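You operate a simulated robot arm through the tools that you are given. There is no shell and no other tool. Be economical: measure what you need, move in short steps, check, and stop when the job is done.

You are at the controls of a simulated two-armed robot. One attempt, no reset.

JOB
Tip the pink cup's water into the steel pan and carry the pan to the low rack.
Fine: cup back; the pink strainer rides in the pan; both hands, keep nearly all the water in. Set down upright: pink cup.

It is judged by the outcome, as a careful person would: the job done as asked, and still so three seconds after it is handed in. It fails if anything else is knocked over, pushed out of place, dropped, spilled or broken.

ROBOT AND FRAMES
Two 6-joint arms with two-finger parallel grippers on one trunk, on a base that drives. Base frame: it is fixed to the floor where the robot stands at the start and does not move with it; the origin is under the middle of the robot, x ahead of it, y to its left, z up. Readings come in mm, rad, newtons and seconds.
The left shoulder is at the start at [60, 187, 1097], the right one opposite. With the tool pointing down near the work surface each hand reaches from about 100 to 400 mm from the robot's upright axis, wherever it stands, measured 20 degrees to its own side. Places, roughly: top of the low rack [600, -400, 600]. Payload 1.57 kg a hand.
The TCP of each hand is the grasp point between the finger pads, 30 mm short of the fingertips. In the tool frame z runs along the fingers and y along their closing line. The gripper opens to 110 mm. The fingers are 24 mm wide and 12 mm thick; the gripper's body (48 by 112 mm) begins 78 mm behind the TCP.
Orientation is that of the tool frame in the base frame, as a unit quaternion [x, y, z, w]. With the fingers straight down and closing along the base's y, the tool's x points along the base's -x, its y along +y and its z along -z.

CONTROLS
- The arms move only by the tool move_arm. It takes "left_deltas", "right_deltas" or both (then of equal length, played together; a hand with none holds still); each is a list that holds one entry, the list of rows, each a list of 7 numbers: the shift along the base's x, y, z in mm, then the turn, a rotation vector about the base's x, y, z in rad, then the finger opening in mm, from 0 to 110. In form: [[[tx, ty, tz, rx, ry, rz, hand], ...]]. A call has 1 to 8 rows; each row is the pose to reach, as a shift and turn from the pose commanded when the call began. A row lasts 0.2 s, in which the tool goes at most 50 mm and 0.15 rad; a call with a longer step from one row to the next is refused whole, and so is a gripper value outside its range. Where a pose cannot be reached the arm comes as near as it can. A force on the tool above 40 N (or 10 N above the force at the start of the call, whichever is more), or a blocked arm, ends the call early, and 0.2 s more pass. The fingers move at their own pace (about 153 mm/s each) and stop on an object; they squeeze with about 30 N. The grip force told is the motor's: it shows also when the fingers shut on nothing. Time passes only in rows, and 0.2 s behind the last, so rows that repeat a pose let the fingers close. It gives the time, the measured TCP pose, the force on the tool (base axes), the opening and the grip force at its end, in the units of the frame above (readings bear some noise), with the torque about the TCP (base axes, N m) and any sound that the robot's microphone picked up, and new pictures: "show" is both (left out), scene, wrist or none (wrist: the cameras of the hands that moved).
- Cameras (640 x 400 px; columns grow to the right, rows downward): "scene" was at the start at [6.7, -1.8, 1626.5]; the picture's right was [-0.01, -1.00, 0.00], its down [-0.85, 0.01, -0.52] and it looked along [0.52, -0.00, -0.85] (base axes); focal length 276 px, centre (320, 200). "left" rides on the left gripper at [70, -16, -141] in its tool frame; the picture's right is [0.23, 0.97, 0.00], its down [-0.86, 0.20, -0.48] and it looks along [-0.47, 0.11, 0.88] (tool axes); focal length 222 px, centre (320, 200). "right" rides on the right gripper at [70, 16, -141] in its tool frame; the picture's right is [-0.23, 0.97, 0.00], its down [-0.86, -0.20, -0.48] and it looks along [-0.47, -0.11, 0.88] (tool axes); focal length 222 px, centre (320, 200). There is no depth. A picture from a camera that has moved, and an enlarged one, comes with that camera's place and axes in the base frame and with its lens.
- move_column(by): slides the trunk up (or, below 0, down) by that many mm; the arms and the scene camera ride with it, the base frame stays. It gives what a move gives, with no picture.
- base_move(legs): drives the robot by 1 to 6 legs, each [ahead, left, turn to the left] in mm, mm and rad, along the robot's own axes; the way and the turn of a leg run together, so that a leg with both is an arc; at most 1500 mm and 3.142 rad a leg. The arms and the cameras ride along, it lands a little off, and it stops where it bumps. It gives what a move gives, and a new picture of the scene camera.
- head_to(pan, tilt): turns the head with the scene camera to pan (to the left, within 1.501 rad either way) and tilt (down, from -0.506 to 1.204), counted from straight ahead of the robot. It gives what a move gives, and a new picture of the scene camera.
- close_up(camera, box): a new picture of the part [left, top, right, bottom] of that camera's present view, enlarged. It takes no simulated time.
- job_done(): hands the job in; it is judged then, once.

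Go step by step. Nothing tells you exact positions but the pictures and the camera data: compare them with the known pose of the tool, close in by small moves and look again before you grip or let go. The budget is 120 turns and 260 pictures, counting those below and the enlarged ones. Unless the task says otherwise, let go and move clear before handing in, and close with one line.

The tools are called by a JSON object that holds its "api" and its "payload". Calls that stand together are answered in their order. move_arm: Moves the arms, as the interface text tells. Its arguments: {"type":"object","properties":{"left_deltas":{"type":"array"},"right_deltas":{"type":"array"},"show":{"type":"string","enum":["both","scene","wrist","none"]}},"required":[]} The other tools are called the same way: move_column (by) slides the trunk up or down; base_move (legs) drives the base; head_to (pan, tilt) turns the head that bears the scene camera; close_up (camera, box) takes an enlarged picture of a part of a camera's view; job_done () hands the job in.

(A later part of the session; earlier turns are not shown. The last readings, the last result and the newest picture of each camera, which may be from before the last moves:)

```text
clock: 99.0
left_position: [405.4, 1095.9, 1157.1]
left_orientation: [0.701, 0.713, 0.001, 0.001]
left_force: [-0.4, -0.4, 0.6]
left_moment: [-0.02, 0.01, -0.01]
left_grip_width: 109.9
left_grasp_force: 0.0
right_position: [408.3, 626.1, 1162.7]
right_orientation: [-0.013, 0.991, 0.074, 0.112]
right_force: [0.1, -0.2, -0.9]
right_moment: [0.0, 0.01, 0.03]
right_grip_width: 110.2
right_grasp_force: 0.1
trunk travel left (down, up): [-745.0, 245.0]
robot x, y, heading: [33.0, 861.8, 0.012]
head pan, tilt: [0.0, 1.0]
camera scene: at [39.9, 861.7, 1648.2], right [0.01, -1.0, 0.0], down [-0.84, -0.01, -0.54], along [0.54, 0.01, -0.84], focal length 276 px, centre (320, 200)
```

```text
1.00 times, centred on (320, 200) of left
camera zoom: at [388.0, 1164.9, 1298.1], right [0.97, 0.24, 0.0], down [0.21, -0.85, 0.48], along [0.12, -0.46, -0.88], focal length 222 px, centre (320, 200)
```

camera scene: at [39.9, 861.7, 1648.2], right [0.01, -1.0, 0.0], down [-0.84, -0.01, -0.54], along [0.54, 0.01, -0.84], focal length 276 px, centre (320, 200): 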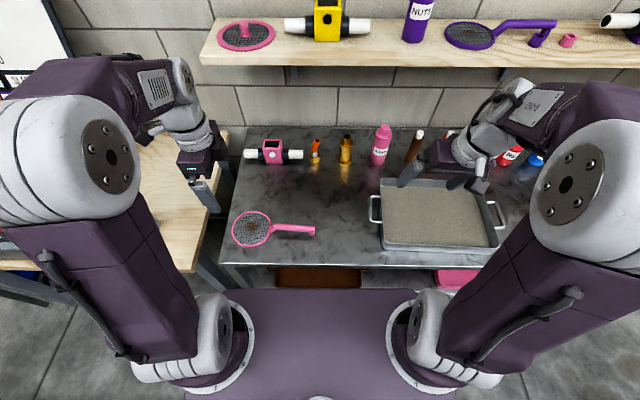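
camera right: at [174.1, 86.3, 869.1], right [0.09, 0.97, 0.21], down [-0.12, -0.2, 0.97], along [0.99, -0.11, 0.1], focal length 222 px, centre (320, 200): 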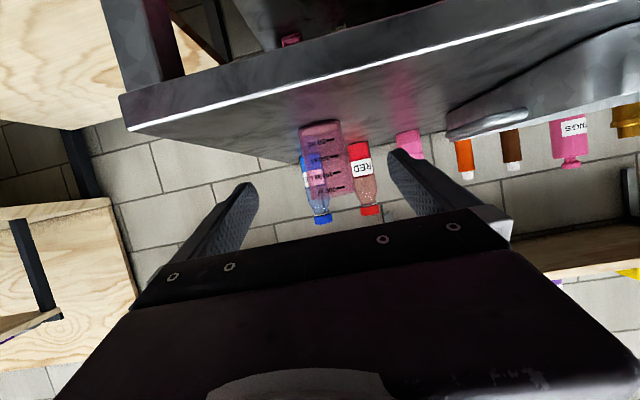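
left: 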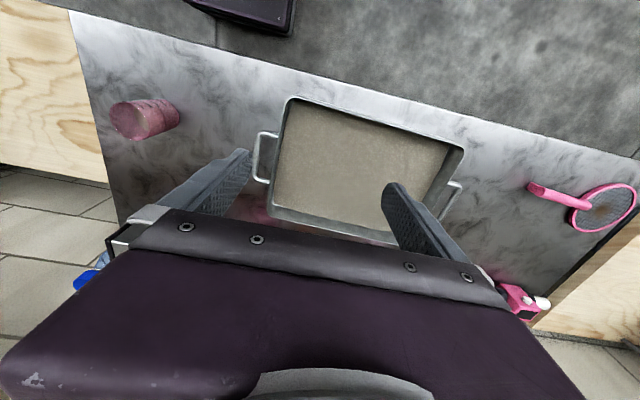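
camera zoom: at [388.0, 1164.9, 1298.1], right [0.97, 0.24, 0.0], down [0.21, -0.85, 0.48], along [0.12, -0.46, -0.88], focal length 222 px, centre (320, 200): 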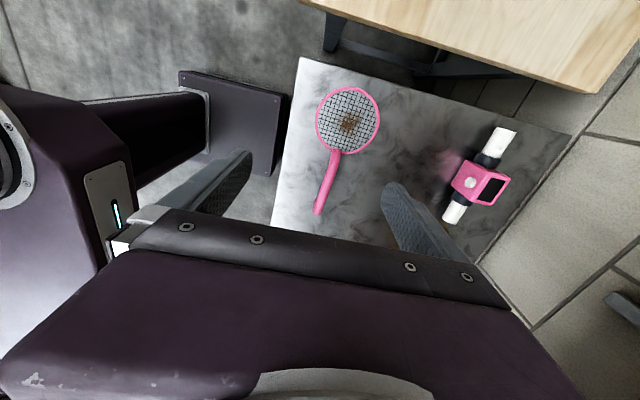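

The strainer's handle is raised on a foot, running along y at about x=455, z≈832, from y=887 to 1013. I'll step closer and bring the left hand above it.

{"api": "base_move", "payload": {"legs": [[45, 0, -0.012]]}}

{"api": "move_arm", "payload": {"left_deltas": [[[3, -15, -30, 0, 0, 0, 110], [5, -35, -60, 0, 0, 0, 110], [6, -60, -90, 0, 0, 0, 110], [6, -80, -120, 0, 0, 0, 80], [6, -100, -150, 0, 0, 0, 70], [6, -111, -190, 0, 0, 0, 60], [6, -111, -220, 0, 0, 0, 60]]]}}

```text
clock: 99.9
left_position: [446.1, 1094.1, 1158.5]
left_orientation: [0.706, 0.708, 0.002, 0.003]
left_force: [-0.4, -0.2, -0.1]
left_moment: [-0.01, -0.02, -0.01]
left_grip_width: 110.1
left_grasp_force: 0.1
right_position: [445.3, 622.3, 1162.9]
right_orientation: [-0.007, 0.991, 0.073, 0.114]
right_force: [-0.7, -0.6, 0.0]
right_moment: [0.01, -0.08, -0.01]
right_grip_width: 110.0
right_grasp_force: 0.0
trunk travel left (down, up): [-745.0, 245.0]
robot x, y, heading: [75.1, 866.9, 0.003]
head pan, tilt: [0.0, 1.0]
camera scene: at [77.4, 862.2, 1648.3], right [0.0, -1.0, 0.0], down [-0.84, 0.0, -0.54], along [0.54, 0.0, -0.84], focal length 276 px, centre (320, 200)
```

scene: 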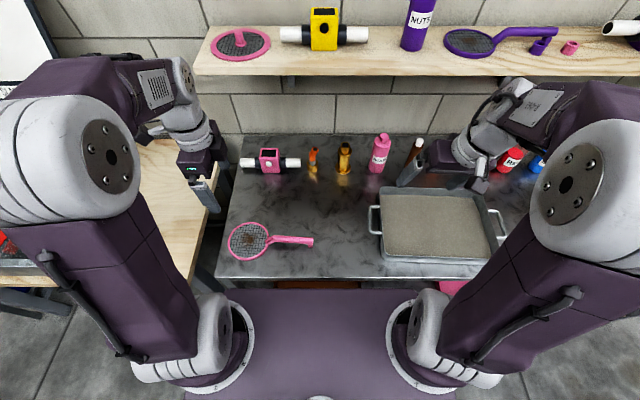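

```text
clock: 101.5
left_position: [459.3, 981.8, 934.2]
left_orientation: [0.705, 0.709, 0.0, 0.0]
left_force: [-0.3, -0.1, 0.6]
left_moment: [-0.02, -0.01, 0.02]
left_grip_width: 60.1
left_grasp_force: 0.0
right_position: [451.1, 621.1, 1161.2]
right_orientation: [-0.007, 0.991, 0.073, 0.111]
right_force: [1.2, 0.2, 0.6]
right_moment: [0.0, -0.03, 0.01]
right_grip_width: 110.1
right_grasp_force: 0.2
trunk travel left (down, up): [-745.0, 245.0]
robot x, y, heading: [78.2, 863.7, 0.004]
head pan, tilt: [0.0, 1.0]
camera scene: at [86.6, 862.4, 1648.3], right [0.0, -1.0, 0.0], down [-0.84, 0.0, -0.54], along [0.54, 0.0, -0.84], focal length 276 px, centre (320, 200)
camera left: at [443.4, 1051.9, 1076.1], right [0.97, 0.23, 0.0], down [0.2, -0.85, 0.48], along [0.11, -0.47, -0.88], focal length 222 px, centre (320, 200)
```

scene: 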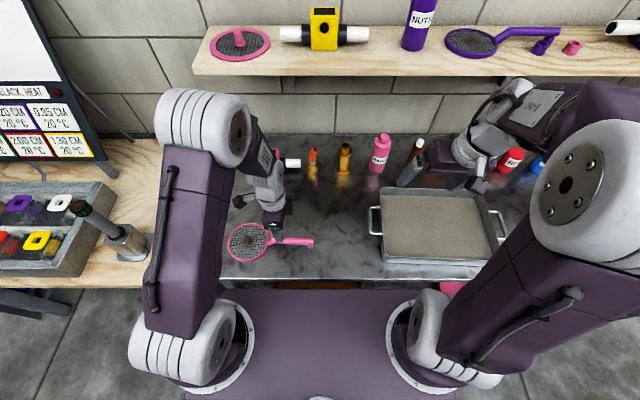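
left: 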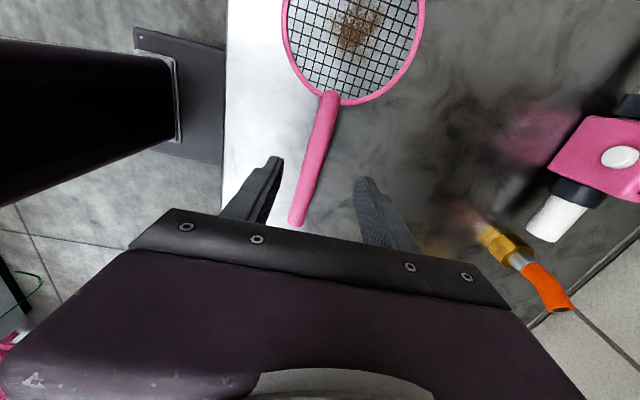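

Handle at (457, 983), matching the hand. Descending and gripping.

{"api": "move_arm", "payload": {"left_deltas": [[[-2, 0, -30, 0, 0, 0, 60], [-2, 0, -60, 0, 0, 0, 60], [-2, 0, -82, 0, 0, 0, 60], [-2, 0, -93, 0, 0, 0, 60], [-2, 0, -93, 0, 0, 0, 60]]], "show": "wrist"}}

```text
clock: 102.7
left_position: [456.9, 981.8, 842.9]
left_orientation: [0.706, 0.709, 0.001, 0.0]
left_force: [-0.8, -0.1, 0.7]
left_moment: [-0.05, 0.01, -0.02]
left_grip_width: 60.1
left_grasp_force: 0.2
right_position: [451.3, 621.3, 1161.8]
right_orientation: [-0.006, 0.991, 0.073, 0.112]
right_force: [0.3, 0.4, -0.4]
right_moment: [0.0, -0.01, -0.03]
right_grip_width: 109.7
right_grasp_force: 0.1
trunk travel left (down, up): [-745.0, 245.0]
robot x, y, heading: [75.1, 861.3, 0.001]
head pan, tilt: [0.0, 1.0]
camera left: at [440.1, 1050.7, 984.0], right [0.97, 0.23, 0.0], down [0.2, -0.85, 0.48], along [0.11, -0.47, -0.88], focal length 222 px, centre (320, 200)
```

left: 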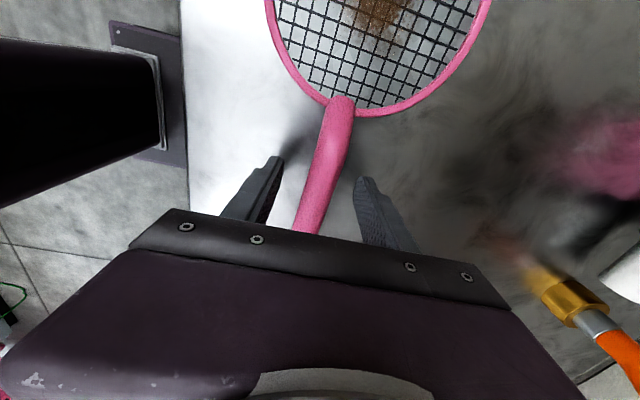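

Handle is centred between the fingers. Closing and test-lifting.

{"api": "move_arm", "payload": {"left_deltas": [[[0, 0, -1, 0, 0, 0, 30], [0, 0, -1, 0, 0, 0, 0], [0, 0, -1, 0, 0, 0, 0], [0, 0, -1, 0, 0, 0, 0], [0, 0, 3, 0, 0, 0, 0], [0, 0, 9, 0, 0, 0, 0], [0, 0, 20, 0, 0, 0, 0], [0, 0, 30, 0, 0, 0, 0]]]}}

```text
clock: 104.5
left_position: [457.3, 981.4, 872.3]
left_orientation: [0.706, 0.709, 0.0, 0.0]
left_force: [-0.2, -0.1, -0.3]
left_moment: [-0.06, -0.01, -0.02]
left_grip_width: 21.1
left_grasp_force: 30.0
right_position: [450.3, 622.1, 1160.9]
right_orientation: [-0.007, 0.991, 0.073, 0.112]
right_force: [-0.2, 0.2, -0.8]
right_moment: [0.0, 0.03, 0.0]
right_grip_width: 110.0
right_grasp_force: 0.0
trunk travel left (down, up): [-745.0, 245.0]
robot x, y, heading: [75.8, 864.2, 0.004]
head pan, tilt: [0.0, 1.0]
camera scene: at [85.8, 862.0, 1648.2], right [0.0, -1.0, 0.0], down [-0.84, 0.0, -0.54], along [0.54, 0.0, -0.84], focal length 276 px, centre (320, 200)
camera left: at [440.9, 1049.7, 1013.9], right [0.97, 0.23, 0.0], down [0.2, -0.85, 0.48], along [0.11, -0.46, -0.88], focal length 222 px, centre (320, 200)
```

scene: 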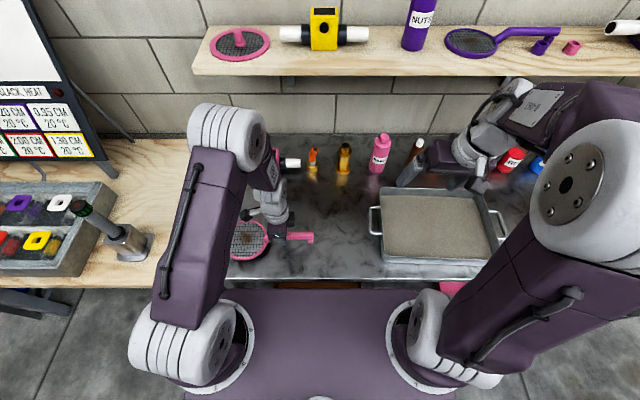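
left: 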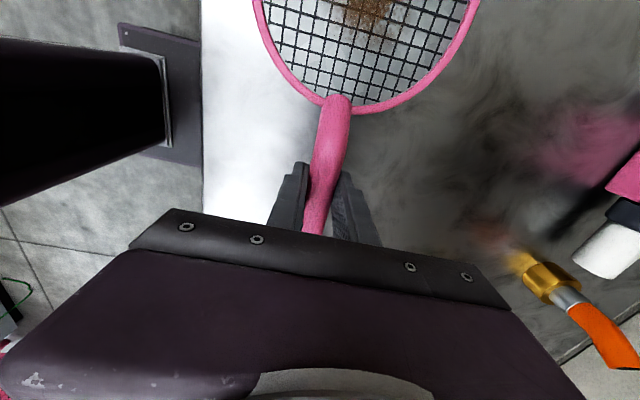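

The strainer is held level. Lifting clear and driving right so it's over the pan.

{"api": "move_arm", "payload": {"left_deltas": [[[0, 0, 15, 0, 0, 0, 0], [0, 0, 35, 0, 0, 0, 0], [0, 0, 60, 0, 0, 0, 0], [0, 0, 85, 0, 0, 0, 0], [0, 0, 100, 0, 0, 0, 0]]], "show": "none"}}

{"api": "base_move", "payload": {"legs": [[0, -548, 0]]}}

{"api": "close_up", "payload": {"camera": "left", "box": [0, 0, 640, 400]}}

```text
clock: 105.7
left_position: [457.9, 982.2, 972.6]
left_orientation: [0.706, 0.708, 0.0, 0.0]
left_force: [0.1, -0.5, -0.8]
left_moment: [-0.02, 0.0, 0.0]
left_grip_width: 20.6
left_grasp_force: 29.5
right_position: [450.6, 621.4, 1160.4]
right_orientation: [-0.006, 0.991, 0.073, 0.111]
right_force: [-0.3, 0.7, -0.6]
right_moment: [0.01, 0.04, 0.02]
right_grip_width: 110.0
right_grasp_force: 0.1
trunk travel left (down, up): [-745.0, 245.0]
robot x, y, heading: [78.8, 865.3, 0.001]
head pan, tilt: [0.0, 1.0]
```

```text
clock: 108.8
left_position: [458.9, 446.3, 972.4]
left_orientation: [0.706, 0.708, 0.0, 0.0]
left_force: [-0.5, 0.5, -0.8]
left_moment: [-0.05, -0.03, 0.0]
left_grip_width: 20.8
left_grasp_force: 29.5
right_position: [451.9, 86.8, 1160.9]
right_orientation: [-0.007, 0.991, 0.073, 0.111]
right_force: [-0.1, 0.1, -0.8]
right_moment: [-0.02, 0.02, 0.01]
right_grip_width: 110.1
right_grasp_force: 0.0
trunk travel left (down, up): [-745.0, 245.0]
robot x, y, heading: [81.2, 328.9, 0.003]
head pan, tilt: [0.0, 1.0]
camera scene: at [87.1, 326.7, 1648.2], right [0.0, -1.0, 0.0], down [-0.84, 0.0, -0.54], along [0.54, 0.0, -0.84], focal length 276 px, centre (320, 200)
```

scene: 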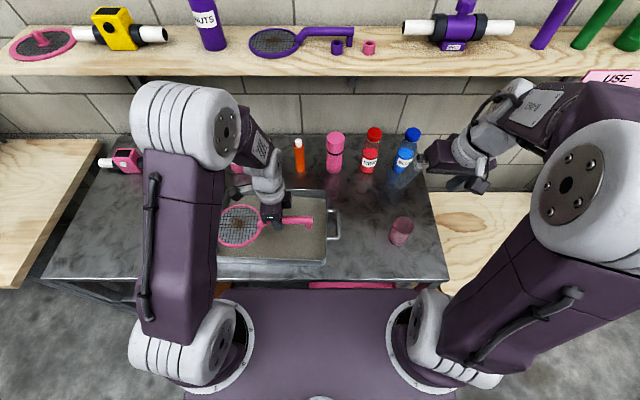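

```text
1.00 times, centred on (320, 200) of left
camera zoom: at [442.5, 514.3, 1114.0], right [0.97, 0.23, 0.0], down [0.2, -0.85, 0.48], along [0.11, -0.47, -0.88], focal length 222 px, centre (320, 200)
```

zoom: 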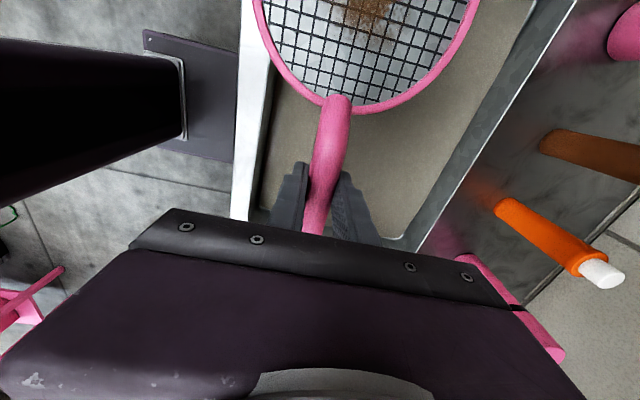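

Nicely over the pan. Shifting to centre it and lowering most of the way.

{"api": "move_arm", "payload": {"left_deltas": [[[15, -3, 0, 0, 0, 0, 0], [30, -6, -10, 0, 0, 0, 0], [45, -9, -30, 0, 0, 0, 0], [48, -10, -60, 0, 0, 0, 0], [48, -10, -85, 0, 0, 0, 0], [48, -10, -105, 0, 0, 0, 0], [48, -10, -115, 0, 0, 0, 0]]]}}

{"api": "close_up", "payload": {"camera": "scene", "box": [180, 170, 360, 285]}}

```text
clock: 110.4
left_position: [507.5, 433.8, 857.4]
left_orientation: [0.706, 0.708, 0.0, 0.001]
left_force: [0.2, -0.2, -1.2]
left_moment: [-0.06, -0.03, 0.03]
left_grip_width: 20.9
left_grasp_force: 30.2
right_position: [451.9, 85.6, 1161.1]
right_orientation: [-0.006, 0.991, 0.073, 0.111]
right_force: [-0.4, -0.1, 0.3]
right_moment: [0.01, 0.03, 0.01]
right_grip_width: 110.1
right_grasp_force: 0.0
trunk travel left (down, up): [-745.0, 245.0]
robot x, y, heading: [75.7, 328.0, -0.0]
head pan, tilt: [0.0, 1.0]
camera scene: at [87.4, 326.0, 1648.2], right [0.0, -1.0, 0.0], down [-0.84, 0.0, -0.54], along [0.54, 0.0, -0.84], focal length 276 px, centre (320, 200)
camera left: at [491.3, 503.3, 999.2], right [0.97, 0.23, 0.0], down [0.2, -0.85, 0.48], along [0.11, -0.47, -0.88], focal length 222 px, centre (320, 200)
```

scene: 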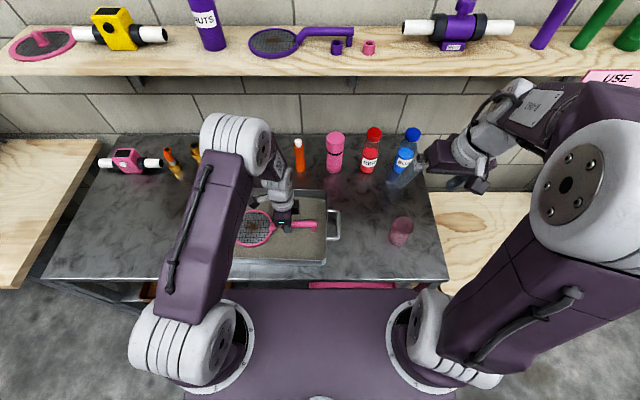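
left: 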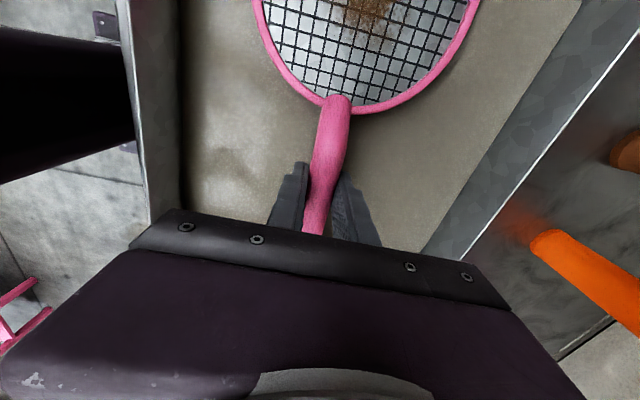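

```text
3.48 times, centred on (270, 228) of scene
camera zoom: at [87.4, 326.0, 1648.2], right [0.0, -1.0, 0.0], down [-0.84, 0.0, -0.54], along [0.54, 0.0, -0.84], focal length 960 px, centre (494, 104)
```

zoom: 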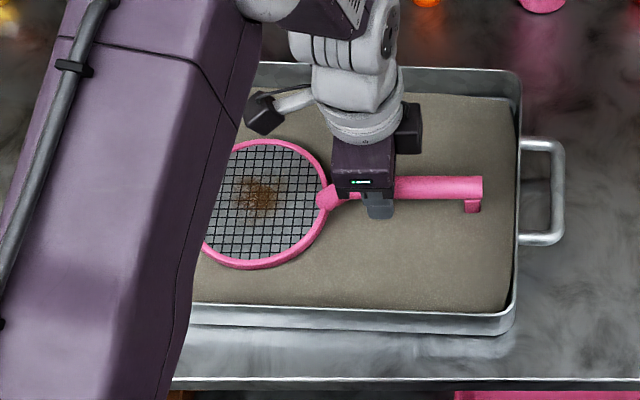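

Well inside the pan. Lowering in small steps until it touches.

{"api": "move_arm", "payload": {"left_deltas": [[[0, 0, -4, 0, 0, 0, 0], [0, 0, -7, 0, 0, 0, 0], [0, 0, -9, 0, 0, 0, 0], [0, 0, -9, 0, 0, 0, 0]]], "show": "none"}}

```text
clock: 111.4
left_position: [506.7, 434.2, 850.5]
left_orientation: [0.706, 0.708, 0.001, 0.0]
left_force: [-0.1, 0.9, -0.5]
left_moment: [-0.04, 0.0, 0.03]
left_grip_width: 21.0
left_grasp_force: 30.2
right_position: [452.2, 85.2, 1161.2]
right_orientation: [-0.005, 0.991, 0.073, 0.112]
right_force: [0.6, -0.5, 0.1]
right_moment: [0.06, 0.0, 0.02]
right_grip_width: 109.9
right_grasp_force: 0.0
trunk travel left (down, up): [-745.0, 245.0]
robot x, y, heading: [76.0, 330.8, 0.002]
head pan, tilt: [0.0, 1.0]
```

{"api": "move_arm", "payload": {"left_deltas": [[[0, 0, -2, 0, 0, 0, 0], [0, 0, -3, 0, 0, 0, 0], [0, 0, -4, 0, 0, 0, 0], [0, 0, -4, 0, 0, 0, 0]]], "show": "none"}}

```text
clock: 112.4
left_position: [505.9, 435.2, 844.8]
left_orientation: [0.705, 0.709, 0.001, 0.002]
left_force: [-0.2, -0.4, 19.2]
left_moment: [0.07, 0.02, -0.02]
left_grip_width: 21.1
left_grasp_force: 30.2
right_position: [450.1, 86.2, 1162.4]
right_orientation: [-0.006, 0.991, 0.074, 0.112]
right_force: [0.3, 0.0, -0.2]
right_moment: [0.0, -0.01, 0.02]
right_grip_width: 109.9
right_grasp_force: 0.0
trunk travel left (down, up): [-745.0, 245.0]
robot x, y, heading: [82.5, 326.9, 0.004]
head pan, tilt: [0.0, 1.0]
```

It's down on the pan floor. Easing up 2 mm, releasing, and rising clear.

{"api": "move_arm", "payload": {"left_deltas": [[[0, 0, 2, 0, 0, 0, 0], [0, 0, 2, 0, 0, 0, 35], [0, 0, 2, 0, 0, 0, 60], [0, 0, 10, 0, 0, 0, 60], [0, 0, 50, 0, 0, 0, 60], [0, 0, 95, 0, 0, 0, 60], [0, 0, 140, 0, 0, 0, 60], [0, 0, 180, 0, 0, 0, 60]]]}}

{"api": "close_up", "payload": {"camera": "scene", "box": [180, 170, 360, 285]}}

```text
clock: 114.2
left_position: [502.4, 435.3, 1026.0]
left_orientation: [0.706, 0.708, 0.002, 0.001]
left_force: [-0.8, -0.1, 0.3]
left_moment: [0.02, 0.02, 0.06]
left_grip_width: 60.0
left_grasp_force: 0.0
right_position: [451.0, 85.5, 1161.7]
right_orientation: [-0.007, 0.991, 0.073, 0.112]
right_force: [-0.8, -0.5, 0.1]
right_moment: [0.01, -0.06, 0.03]
right_grip_width: 110.1
right_grasp_force: 0.1
trunk travel left (down, up): [-745.0, 245.0]
robot x, y, heading: [77.7, 327.4, -0.002]
head pan, tilt: [0.0, 1.0]
camera scene: at [85.6, 325.6, 1648.2], right [0.0, -1.0, 0.0], down [-0.84, 0.0, -0.54], along [0.54, 0.0, -0.84], focal length 276 px, centre (320, 200)
camera left: at [486.3, 504.3, 1166.4], right [0.97, 0.23, 0.0], down [0.2, -0.85, 0.48], along [0.11, -0.46, -0.88], focal length 222 px, centre (320, 200)
```

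scene: 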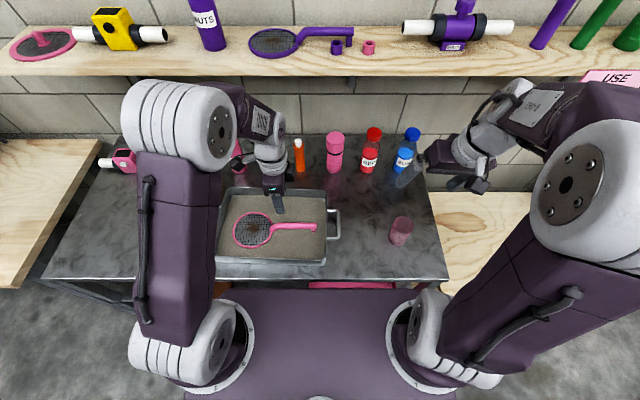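
left: 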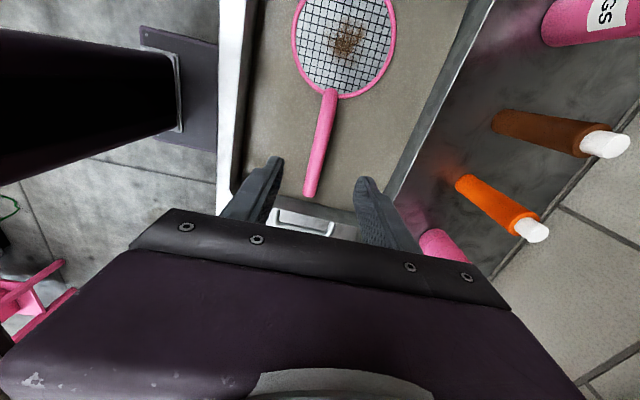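

```text
3.48 times, centred on (270, 228) of scene
camera zoom: at [85.6, 325.6, 1648.2], right [0.0, -1.0, 0.0], down [-0.84, 0.0, -0.54], along [0.54, 0.0, -0.84], focal length 960 px, centre (494, 104)
```

zoom: 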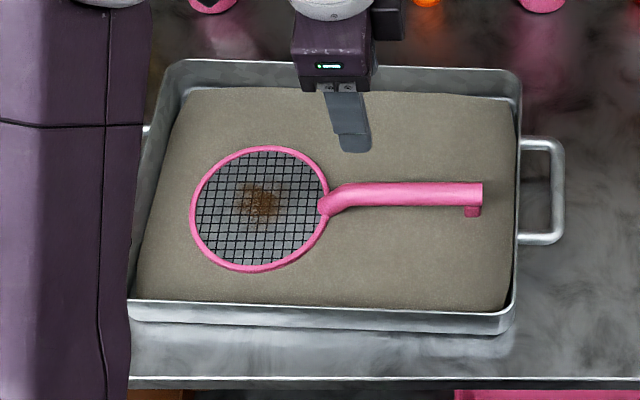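

Strainer rests in the pan. Now I'll turn the left hand back to close along y, straighten the right hand, and centre the robot on the pan.

{"api": "move_arm", "payload": {"left_deltas": [[[-10, 0, 20, 0, 0, 0.14, 60], [-20, 10, 40, 0, 0, 0.28, 60], [-30, 20, 50, 0, 0, 0.42, 60], [-40, 30, 50, 0, 0, 0.56, 60], [-40, 40, 50, 0, 0, 0.7, 60], [-40, 50, 50, 0, 0, 0.84, 60], [-40, 60, 50, 0, 0, 0.98, 60], [-40, 70, 50, 0, 0, 1.12, 60]]], "right_deltas": [[[0, 0, -10, -0.02, 0.03, 0, 60], [0, 0, -20, -0.04, 0.06, -0.01, 60], [0, 0, -30, -0.06, 0.09, -0.02, 60], [0, 0, -40, -0.08, 0.12, -0.03, 60], [0, 0, -50, -0.1, 0.15, -0.03, 60], [0, 0, -60, -0.12, 0.18, -0.03, 60], [0, 0, -70, -0.14, 0.2, -0.03, 60], [0, 0, -80, -0.146, 0.223, -0.03, 60]]], "show": "none"}}

{"api": "base_move", "payload": {"legs": [[0, 150, 0]]}}

{"api": "move_arm", "payload": {"left_deltas": [[[0, 10, 0, 0, 0, 0.14, 60], [0, 20, 0, 0, 0, 0.28, 60], [0, 30, 0, 0, 0, 0.42, 60], [0, 38, 0, 0, 0, 0.45, 60]]]}}

```text
clock: 116.0
left_position: [468.0, 504.6, 1074.0]
left_orientation: [0.221, 0.975, 0.0, -0.001]
left_force: [-1.1, -0.2, -0.5]
left_moment: [-0.02, 0.0, 0.01]
left_grip_width: 60.0
left_grasp_force: 0.0
right_position: [441.9, 80.7, 1091.4]
right_orientation: [0.004, 0.995, 0.065, 0.074]
right_force: [0.5, -0.6, 0.3]
right_moment: [-0.01, 0.02, 0.01]
right_grip_width: 60.0
right_grasp_force: 0.1
right hand out of reach, approached as far as the arm can: row 1, 2, 3, 4, 5, 6, 7, 8
trunk travel left (down, up): [-745.0, 245.0]
robot x, y, heading: [76.3, 326.5, 0.0]
head pan, tilt: [0.0, 1.0]
```

```text
clock: 117.3
left_position: [465.9, 655.5, 1073.7]
left_orientation: [0.221, 0.975, 0.002, -0.001]
left_force: [-0.2, -0.2, 0.8]
left_moment: [-0.02, -0.01, 0.01]
left_grip_width: 59.8
left_grasp_force: 0.0
right_position: [441.0, 230.2, 1090.5]
right_orientation: [0.004, 0.995, 0.066, 0.074]
right_force: [0.3, 0.1, -0.8]
right_moment: [0.0, 0.01, -0.01]
right_grip_width: 60.0
right_grasp_force: 0.1
trunk travel left (down, up): [-745.0, 245.0]
robot x, y, heading: [76.7, 477.8, 0.005]
head pan, tilt: [0.0, 1.0]
camera scene: at [86.5, 473.7, 1648.2], right [0.0, -1.0, 0.0], down [-0.84, 0.0, -0.54], along [0.54, 0.0, -0.84], focal length 276 px, centre (320, 200)
```

scene: 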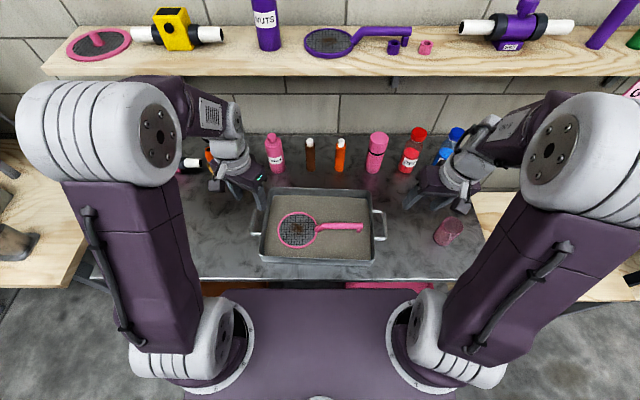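

```text
clock: 118.3
left_position: [466.4, 694.1, 1073.5]
left_orientation: [-0.004, 1.0, 0.002, 0.0]
left_force: [0.1, -0.6, 0.1]
left_moment: [0.02, -0.01, 0.0]
left_grip_width: 60.0
left_grasp_force: 0.0
right_position: [440.8, 231.3, 1090.3]
right_orientation: [0.002, 0.995, 0.066, 0.075]
right_force: [-0.3, -0.2, -0.4]
right_moment: [0.03, 0.02, -0.01]
right_grip_width: 60.1
right_grasp_force: 0.0
trunk travel left (down, up): [-745.0, 245.0]
robot x, y, heading: [77.6, 479.5, 0.005]
head pan, tilt: [0.0, 1.0]
camera scene: at [86.7, 476.4, 1648.2], right [0.0, -1.0, 0.0], down [-0.84, 0.0, -0.54], along [0.54, 0.0, -0.84], focal length 276 px, centre (320, 200)
camera left: at [397.5, 677.3, 1214.8], right [-0.23, 0.97, 0.0], down [0.85, 0.2, 0.48], along [0.46, 0.11, -0.88], focal length 222 px, centre (320, 200)
```

scene: 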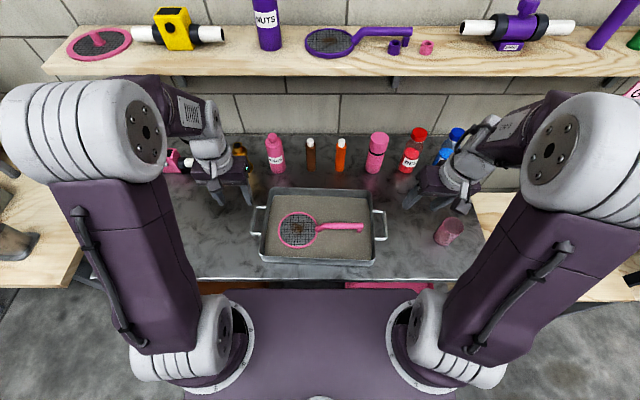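
left: 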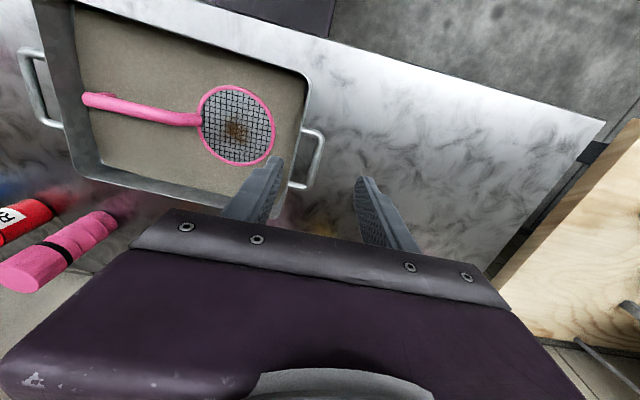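

Left handle appears at about (519, 699). I'll zoom on both handles to pin them down.

{"api": "close_up", "payload": {"camera": "scene", "box": [240, 180, 400, 275]}}

{"api": "close_up", "payload": {"camera": "left", "box": [250, 90, 390, 200]}}

{"api": "close_up", "payload": {"camera": "right", "box": [0, 0, 640, 400]}}

```text
4.00 times, centred on (320, 228) of scene
camera zoom: at [86.7, 476.4, 1648.2], right [0.0, -1.0, 0.0], down [-0.84, 0.0, -0.54], along [0.54, 0.0, -0.84], focal length 1104 px, centre (320, 90)
```

zoom: 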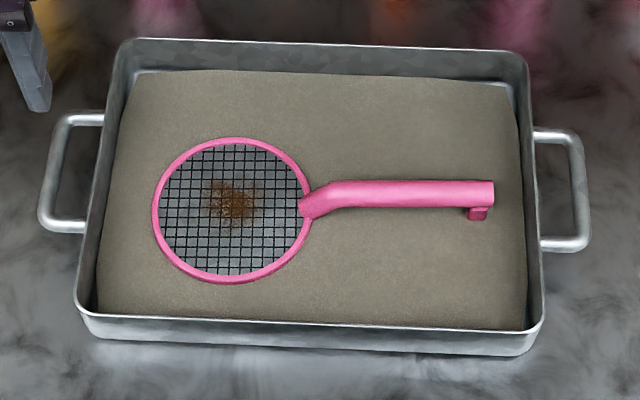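

```text
3.64 times, centred on (320, 145) of left
camera zoom: at [397.5, 677.3, 1214.8], right [-0.23, 0.97, 0.0], down [0.85, 0.2, 0.48], along [0.46, 0.11, -0.88], focal length 808 px, centre (320, 400)
```

zoom: 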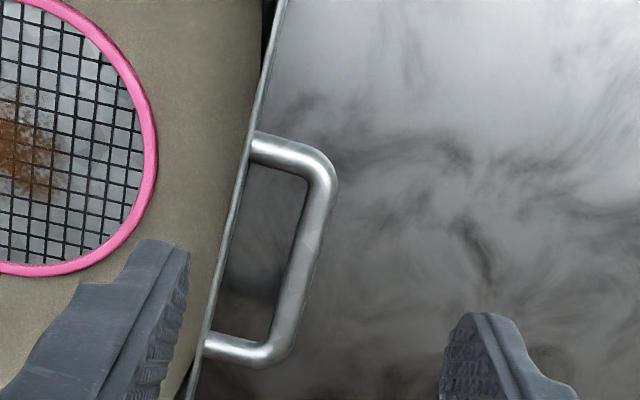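

```text
1.00 times, centred on (320, 200) of right
camera zoom: at [352.1, 230.3, 1221.6], right [0.22, 0.96, 0.16], down [0.78, -0.27, 0.57], along [0.59, 0.0, -0.81], focal length 222 px, centre (320, 200)
```

zoom: 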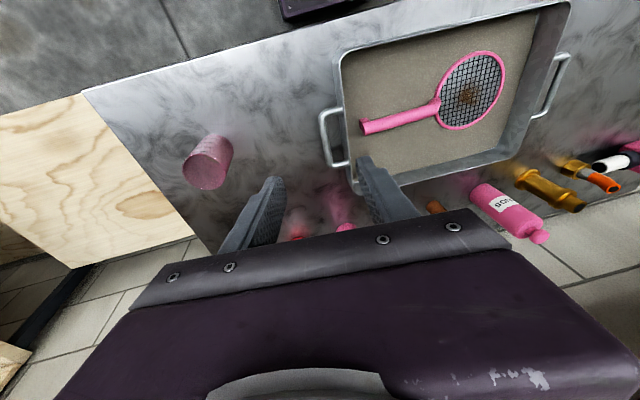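

Pan bars: left ≈ (528, 700, 834), right ≈ (513, 265, 834), pan yawed about −0.03. I'll align the base with it and move the hands above the bars.

{"api": "base_move", "payload": {"legs": [[18, 0, -0.035]]}}

```text
clock: 119.1
left_position: [487.9, 682.8, 1074.7]
left_orientation: [0.016, 1.0, -0.001, 0.002]
left_force: [-0.5, -0.1, 0.5]
left_moment: [0.0, -0.03, -0.01]
left_grip_width: 59.9
left_grasp_force: 0.0
right_position: [445.8, 218.6, 1092.9]
right_orientation: [0.02, 0.995, 0.064, 0.078]
right_force: [-0.8, 0.3, 0.2]
right_moment: [-0.05, -0.06, -0.04]
right_grip_width: 59.7
right_grasp_force: 0.0
trunk travel left (down, up): [-745.0, 245.0]
robot x, y, heading: [98.3, 474.4, -0.032]
head pan, tilt: [0.0, 1.0]
camera scene: at [98.2, 477.1, 1648.3], right [-0.03, -1.0, 0.0], down [-0.84, 0.03, -0.54], along [0.54, -0.02, -0.84], focal length 276 px, centre (320, 200)
```

scene: 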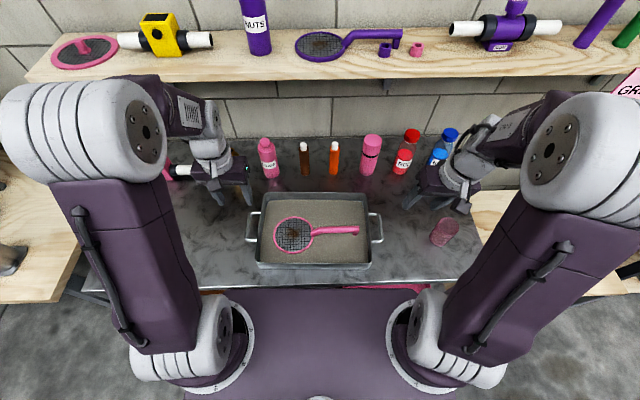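

{"api": "move_arm", "payload": {"left_deltas": [[[7, 3, -25, 0, 0, 0, 40], [14, 6, -50, 0, 0, 0, 40], [21, 9, -75, 0, 0, 0, 40], [28, 12, -100, 0, 0, 0, 40], [34, 15, -122, 0, 0, 0, 40], [40, 17, -140, 0, 0, 0, 40], [40, 17, -140, 0, 0, 0, 40]]], "right_deltas": [[[10, 8, -28, -0.02, 0.03, 0, 40], [20, 16, -56, -0.05, 0.06, 0, 40], [31, 24, -84, -0.08, 0.09, 0, 40], [43, 32, -112, -0.1, 0.12, 0, 40], [55, 40, -140, -0.12, 0.15, 0, 40], [67, 46, -158, -0.13, 0.158, 0, 40], [67, 46, -158, -0.13, 0.158, 0, 40]]]}}

```text
clock: 120.7
left_position: [532.1, 695.4, 933.7]
left_orientation: [0.015, 1.0, 0.001, 0.0]
left_force: [-0.4, -0.3, -0.1]
left_moment: [0.02, 0.0, 0.05]
left_grip_width: 40.1
left_grasp_force: 0.0
right_position: [491.2, 277.5, 930.6]
right_orientation: [0.021, 0.999, 0.034, 0.03]
right_force: [-0.1, 0.3, 0.0]
right_moment: [-0.01, 0.02, -0.01]
right_grip_width: 39.9
right_grasp_force: 0.0
right hand out of reach, approached as far as the arm can: row 1, 2, 3, 4, 5, 6, 7
trunk travel left (down, up): [-745.0, 245.0]
robot x, y, heading: [92.8, 477.3, -0.034]
head pan, tilt: [0.0, 1.0]
camera scene: at [104.1, 474.4, 1648.2], right [-0.03, -1.0, 0.0], down [-0.84, 0.03, -0.54], along [0.54, -0.02, -0.84], focal length 276 px, centre (320, 200)
camera right: at [414.4, 287.1, 1069.1], right [0.27, 0.96, 0.08], down [0.82, -0.27, 0.51], along [0.52, -0.07, -0.85], focal length 222 px, centre (320, 200)
camera left: at [462.6, 681.0, 1074.4], right [-0.2, 0.98, 0.0], down [0.86, 0.17, 0.48], along [0.47, 0.1, -0.88], focal length 222 px, centre (320, 200)
```

scene: 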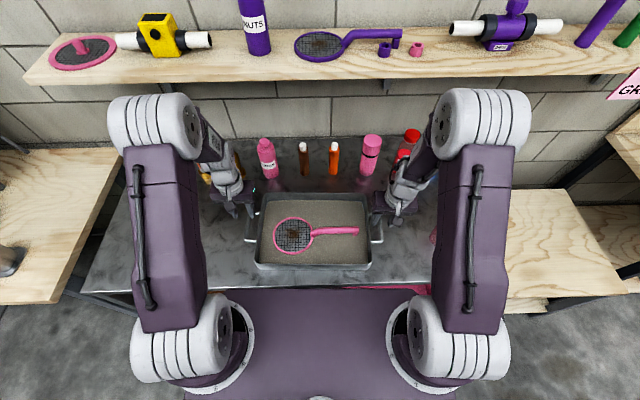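
right: 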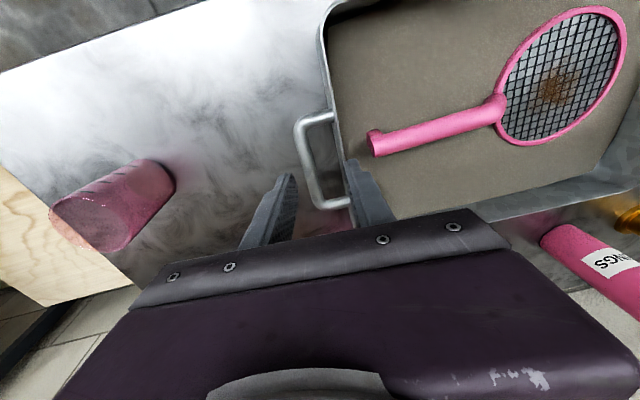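
left: 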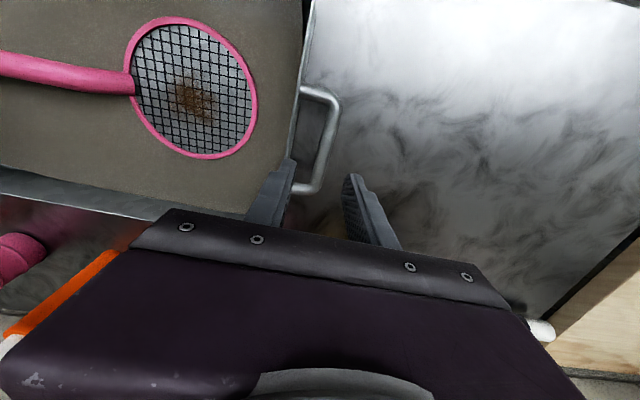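

Left is nearly over its bar; the right hand still needs straightening. Refined targets: left (523, 701), right (508, 266).

{"api": "move_arm", "payload": {"left_deltas": [[[-3, 2, -5, 0, 0, 0, 40], [-6, 4, -10, 0, 0, 0, 40], [-9, 6, -15, 0, 0, 0, 40], [-9, 6, -20, 0, 0, 0, 40], [-9, 6, -20, 0, 0, 0, 40]]], "right_deltas": [[[4, -3, -5, -0.02, 0.02, 0, 40], [8, -6, -10, -0.04, 0.04, 0, 40], [12, -9, -15, -0.06, 0.06, 0, 40], [17, -11, -20, -0.068, 0.06, 0, 40], [17, -11, -20, -0.068, 0.06, 0, 40]]], "show": "wrist"}}

```text
clock: 121.9
left_position: [523.2, 703.3, 912.9]
left_orientation: [0.014, 1.0, 0.0, 0.0]
left_force: [-0.7, -0.4, -0.9]
left_moment: [0.02, -0.01, 0.01]
left_grip_width: 40.1
left_grasp_force: 0.1
right_position: [508.3, 276.1, 912.5]
right_orientation: [0.019, 0.997, 0.039, 0.061]
right_force: [0.0, 1.1, -0.1]
right_moment: [0.01, 0.01, 0.03]
right_grip_width: 40.2
right_grasp_force: 0.2
right hand out of reach, approached as far as the arm can: row 1, 2, 3, 4, 5
trunk travel left (down, up): [-745.0, 245.0]
robot x, y, heading: [98.5, 483.1, -0.031]
head pan, tilt: [0.0, 1.0]
camera right: at [423.4, 285.2, 1046.0], right [0.26, 0.96, 0.1], down [0.78, -0.27, 0.56], along [0.57, -0.06, -0.82], focal length 222 px, centre (320, 200)
camera left: at [453.8, 689.4, 1054.4], right [-0.2, 0.98, 0.0], down [0.86, 0.17, 0.48], along [0.47, 0.1, -0.88], focal length 222 px, centre (320, 200)
```

right: 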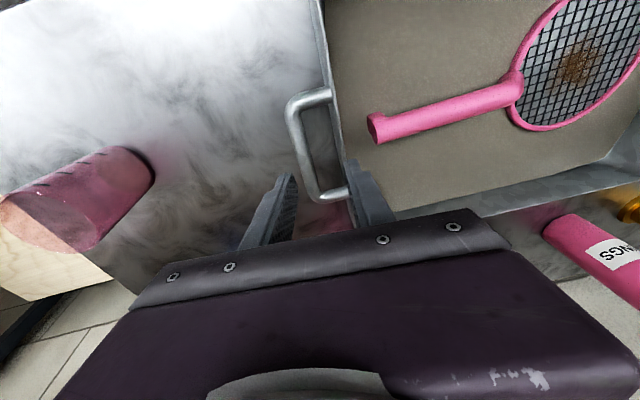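
left: 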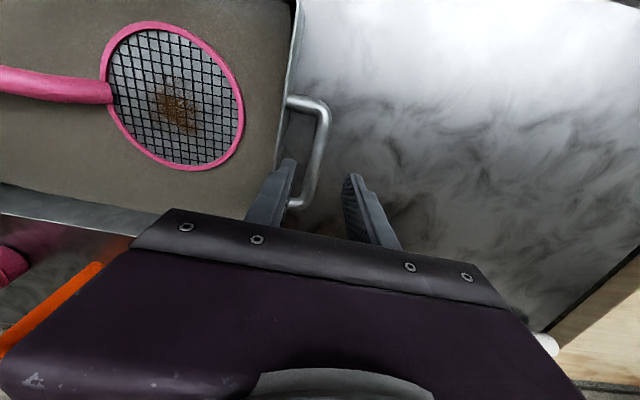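

The right wrist is limited again; as before, a higher trunk frees tool-down. Raising the trunk and lowering both hands.

{"api": "move_column", "payload": {"by": 130}}

{"api": "move_arm", "payload": {"left_deltas": [[[0, 0, -20, 0, 0, 0, 40], [0, 0, -40, 0, 0, 0, 40], [0, 0, -60, 0, 0, 0, 40], [0, 0, -80, 0, 0, 0, 40], [0, 0, -100, 0, 0, 0, 40], [0, 0, -120, 0, 0, 0, 40], [0, 0, -130, 0, 0, 0, 40], [0, 0, -130, 0, 0, 0, 40]]], "right_deltas": [[[0, -2, -20, -0.02, 0.03, 0, 40], [0, -4, -40, -0.04, 0.06, 0, 40], [0, -6, -60, -0.06, 0.09, 0, 40], [0, -8, -80, -0.075, 0.12, 0, 40], [0, -10, -100, -0.075, 0.12, 0, 40], [0, -10, -120, -0.075, 0.12, 0, 40], [0, -10, -130, -0.075, 0.12, 0, 40], [0, -10, -130, -0.075, 0.12, 0, 40]]]}}

```text
clock: 123.5
left_position: [523.3, 704.9, 1042.8]
left_orientation: [0.014, 1.0, 0.0, 0.0]
left_force: [0.4, 0.1, -0.1]
left_moment: [-0.01, 0.01, -0.02]
left_grip_width: 40.0
left_grasp_force: 0.0
right_position: [509.0, 277.2, 1042.9]
right_orientation: [0.018, 0.997, 0.038, 0.06]
right_force: [0.3, -0.6, 0.1]
right_moment: [-0.02, -0.04, 0.03]
right_grip_width: 40.0
right_grasp_force: 0.1
trunk travel left (down, up): [-875.0, 115.0]
robot x, y, heading: [96.3, 475.2, -0.031]
head pan, tilt: [0.0, 1.0]
```

```text
clock: 125.3
left_position: [523.7, 704.9, 913.8]
left_orientation: [0.014, 1.0, 0.001, 0.0]
left_force: [0.9, 0.6, 0.7]
left_moment: [0.02, -0.03, -0.03]
left_grip_width: 40.2
left_grasp_force: 0.1
right_position: [484.6, 327.6, 909.2]
right_orientation: [0.024, 1.0, 0.009, 0.007]
right_force: [-0.7, 0.0, -1.0]
right_moment: [0.01, 0.0, -0.03]
right_grip_width: 40.0
right_grasp_force: 0.1
right hand out of reach, approached as far as the arm can: row 3, 4, 5, 6, 7, 8
trunk travel left (down, up): [-875.0, 115.0]
robot x, y, heading: [97.1, 480.3, -0.032]
head pan, tilt: [0.0, 1.0]
camera scene: at [104.5, 476.6, 1778.2], right [-0.03, -1.0, 0.0], down [-0.84, 0.03, -0.54], along [0.54, -0.02, -0.84], focal length 276 px, centre (320, 200)
camera right: at [415.3, 344.3, 1050.4], right [0.27, 0.96, 0.02], down [0.84, -0.25, 0.49], along [0.47, -0.12, -0.87], focal length 222 px, centre (320, 200)
camera left: at [454.3, 689.1, 1054.5], right [-0.2, 0.98, 0.0], down [0.86, 0.17, 0.48], along [0.47, 0.1, -0.88], focal length 222 px, centre (320, 200)
```

scene: 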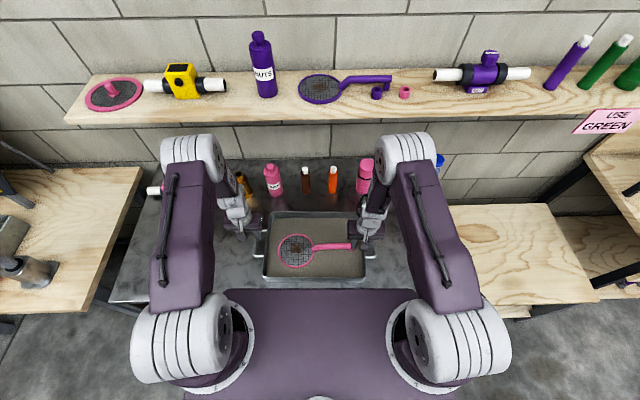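
right: 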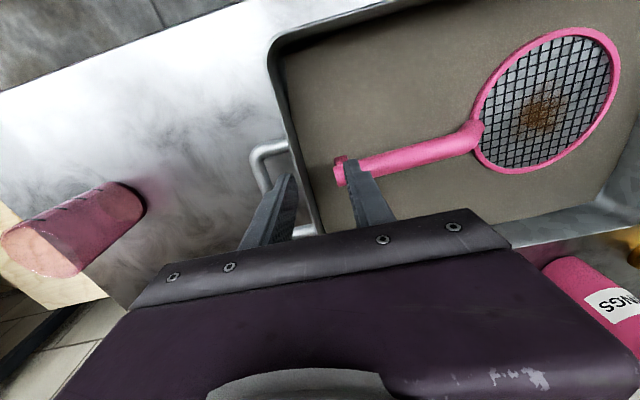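
left: 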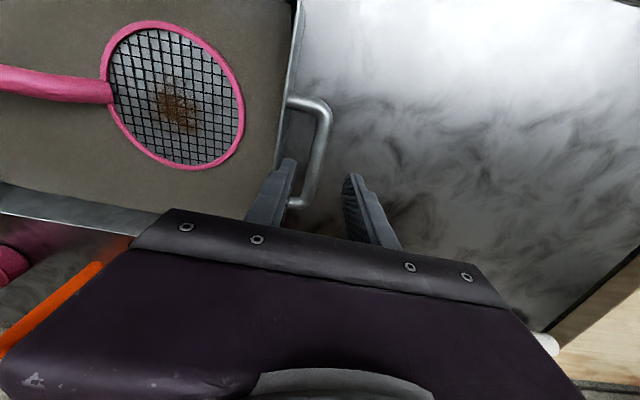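

Only the right hand refuses the outboard position, which suggests its last joint is near its limit. The fingers are symmetric, so I'll turn the right hand half a turn clockwise, raised clear of the pan.

{"api": "move_arm", "payload": {"right_deltas": [[[0, 0, 20, 0, 0, -0.13, 40], [0, 0, 40, 0, 0, -0.26, 40], [0, 0, 60, 0, 0, -0.4, 40], [0, 0, 60, 0, 0, -0.54, 40], [0, 0, 60, 0, 0, -0.68, 40], [0, 0, 60, 0, 0, -0.82, 40], [0, 0, 60, 0, 0, -0.96, 40], [0, 0, 60, 0, 0, -1.1, 40]]], "show": "none"}}

{"api": "move_arm", "payload": {"right_deltas": [[[0, -5, 0, 0, 0, -0.14, 40], [0, -10, 0, 0, 0, -0.28, 40], [0, -15, 0, 0, 0, -0.42, 40], [0, -20, 0, 0, 0, -0.56, 40], [0, -25, 0, 0, 0, -0.7, 40], [0, -30, 0, 0, 0, -0.84, 40], [0, -35, 0, 0, 0, -0.98, 40], [0, -40, 0, 0, 0, -1.1, 40]]], "show": "none"}}

{"api": "move_arm", "payload": {"right_deltas": [[[0, -3, 0, 0, 0, -0.14, 40], [3, -6, 0, 0, 0, -0.28, 40], [6, -9, 0, 0, 0, -0.42, 40], [9, -12, 0, 0, 0, -0.56, 40], [12, -15, 0, 0, 0, -0.7, 40], [15, -18, 0, 0, 0, -0.84, 40], [18, -20, 0, 0, 0, -0.94, 40]]]}}

```text
clock: 127.1
left_position: [522.9, 699.1, 914.6]
left_orientation: [0.015, 1.0, 0.003, 0.0]
left_force: [-0.7, -0.6, 0.5]
left_moment: [0.05, 0.01, 0.0]
left_grip_width: 39.7
left_grasp_force: 0.1
right_position: [486.4, 244.7, 959.2]
right_orientation: [0.522, 0.852, -0.006, 0.045]
right_force: [1.2, -0.7, 0.8]
right_moment: [0.05, 0.01, 0.0]
right_grip_width: 40.1
right_grasp_force: 0.1
right hand out of reach, approached as far as the arm can: row 1, 2, 3, 4, 5, 6, 7, 8
trunk travel left (down, up): [-875.0, 115.0]
robot x, y, heading: [99.3, 477.2, -0.03]
head pan, tilt: [0.0, 1.0]
```

```text
clock: 128.9
left_position: [524.3, 703.4, 912.8]
left_orientation: [0.015, 1.0, 0.001, 0.0]
left_force: [-0.1, 0.5, -0.3]
left_moment: [-0.01, 0.01, -0.03]
left_grip_width: 40.0
left_grasp_force: 0.0
right_position: [506.4, 225.4, 973.0]
right_orientation: [0.9, 0.436, -0.001, 0.001]
right_force: [-0.3, -0.4, -0.7]
right_moment: [0.03, -0.01, 0.02]
right_grip_width: 40.1
right_grasp_force: 0.1
right hand out of reach, approached as far as the arm can: row 1
trunk travel left (down, up): [-875.0, 115.0]
robot x, y, heading: [97.8, 477.2, -0.027]
head pan, tilt: [0.0, 1.0]
```

```text
clock: 130.5
left_position: [524.9, 703.7, 913.6]
left_orientation: [0.016, 1.0, 0.001, 0.0]
left_force: [0.1, 0.5, 0.2]
left_moment: [0.01, -0.03, -0.01]
left_grip_width: 40.2
left_grasp_force: 0.0
right_position: [527.1, 207.0, 971.2]
right_orientation: [1.0, -0.019, -0.002, 0.0]
right_force: [-0.8, 0.4, 0.1]
right_moment: [-0.01, 0.0, -0.03]
right_grip_width: 40.1
right_grasp_force: 0.1
trunk travel left (down, up): [-875.0, 115.0]
robot x, y, heading: [97.8, 478.2, -0.03]
head pan, tilt: [0.0, 1.0]
camera scene: at [104.8, 476.1, 1778.2], right [-0.03, -1.0, 0.0], down [-0.84, 0.03, -0.54], along [0.54, -0.02, -0.84], focal length 276 px, centre (320, 200)
camera right: at [597.0, 187.4, 1113.5], right [-0.26, -0.96, 0.0], down [-0.85, 0.23, 0.48], along [-0.46, 0.13, -0.88], focal length 222 px, centre (320, 200)
```

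scene: 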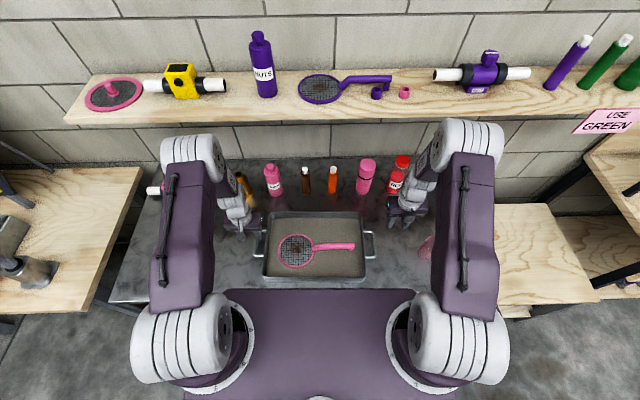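
right: 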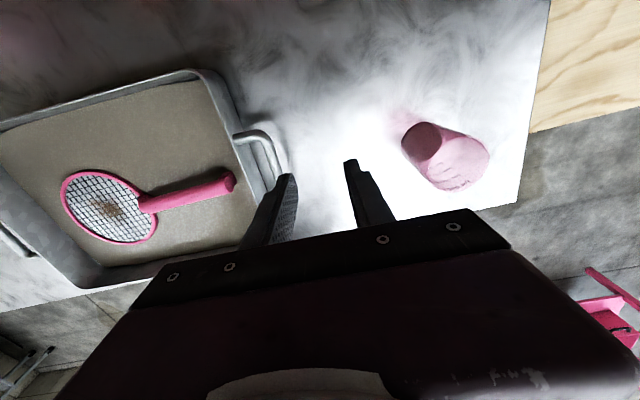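

That was it: the right hand now tracks perfectly. Moving it above its bar.

{"api": "move_arm", "payload": {"right_deltas": [[[-5, 15, -10, 0, 0, 0, 40], [-10, 30, -20, 0, 0, 0, 40], [-15, 45, -35, 0, 0, 0, 40], [-18, 59, -50, 0, 0, 0, 40], [-18, 59, -58, 0, 0, 0, 40]]]}}

{"api": "close_up", "payload": {"camera": "scene", "box": [230, 190, 400, 295]}}

```text
clock: 131.7
left_position: [524.2, 702.9, 912.9]
left_orientation: [0.014, 1.0, 0.001, 0.0]
left_force: [0.0, 1.0, 0.0]
left_moment: [-0.02, 0.05, 0.04]
left_grip_width: 40.0
left_grasp_force: 0.1
right_position: [505.5, 262.5, 914.6]
right_orientation: [1.0, -0.017, 0.0, -0.007]
right_force: [0.1, 0.9, -0.3]
right_moment: [-0.03, 0.02, 0.0]
right_grip_width: 40.1
right_grasp_force: 0.1
right hand out of reach, approached as far as the arm can: row 4, 5
trunk travel left (down, up): [-875.0, 115.0]
robot x, y, heading: [96.5, 474.6, -0.028]
head pan, tilt: [0.0, 1.0]
camera scene: at [104.9, 476.0, 1778.2], right [-0.03, -1.0, 0.0], down [-0.84, 0.03, -0.54], along [0.54, -0.02, -0.84], focal length 276 px, centre (320, 200)
camera right: at [576.2, 242.3, 1055.5], right [-0.26, -0.97, -0.01], down [-0.85, 0.22, 0.48], along [-0.46, 0.14, -0.88], focal length 222 px, centre (320, 200)
```

scene: 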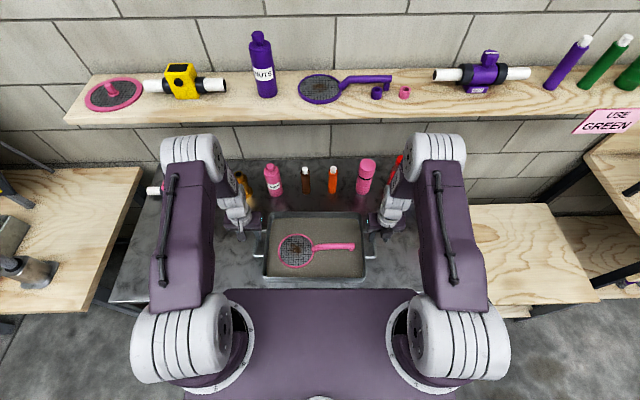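
right: 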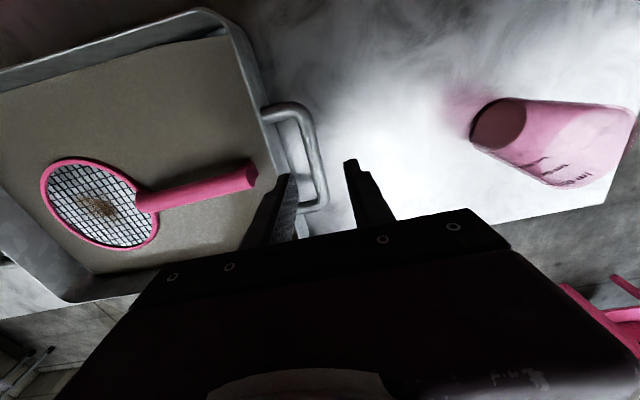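

```text
3.76 times, centred on (315, 242) of scene
camera zoom: at [104.9, 476.0, 1778.2], right [-0.03, -1.0, 0.0], down [-0.84, 0.03, -0.54], along [0.54, -0.02, -0.84], focal length 1039 px, centre (339, 40)
```

zoom: 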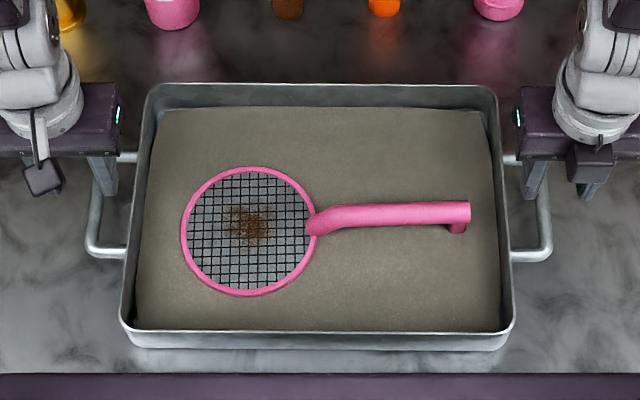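

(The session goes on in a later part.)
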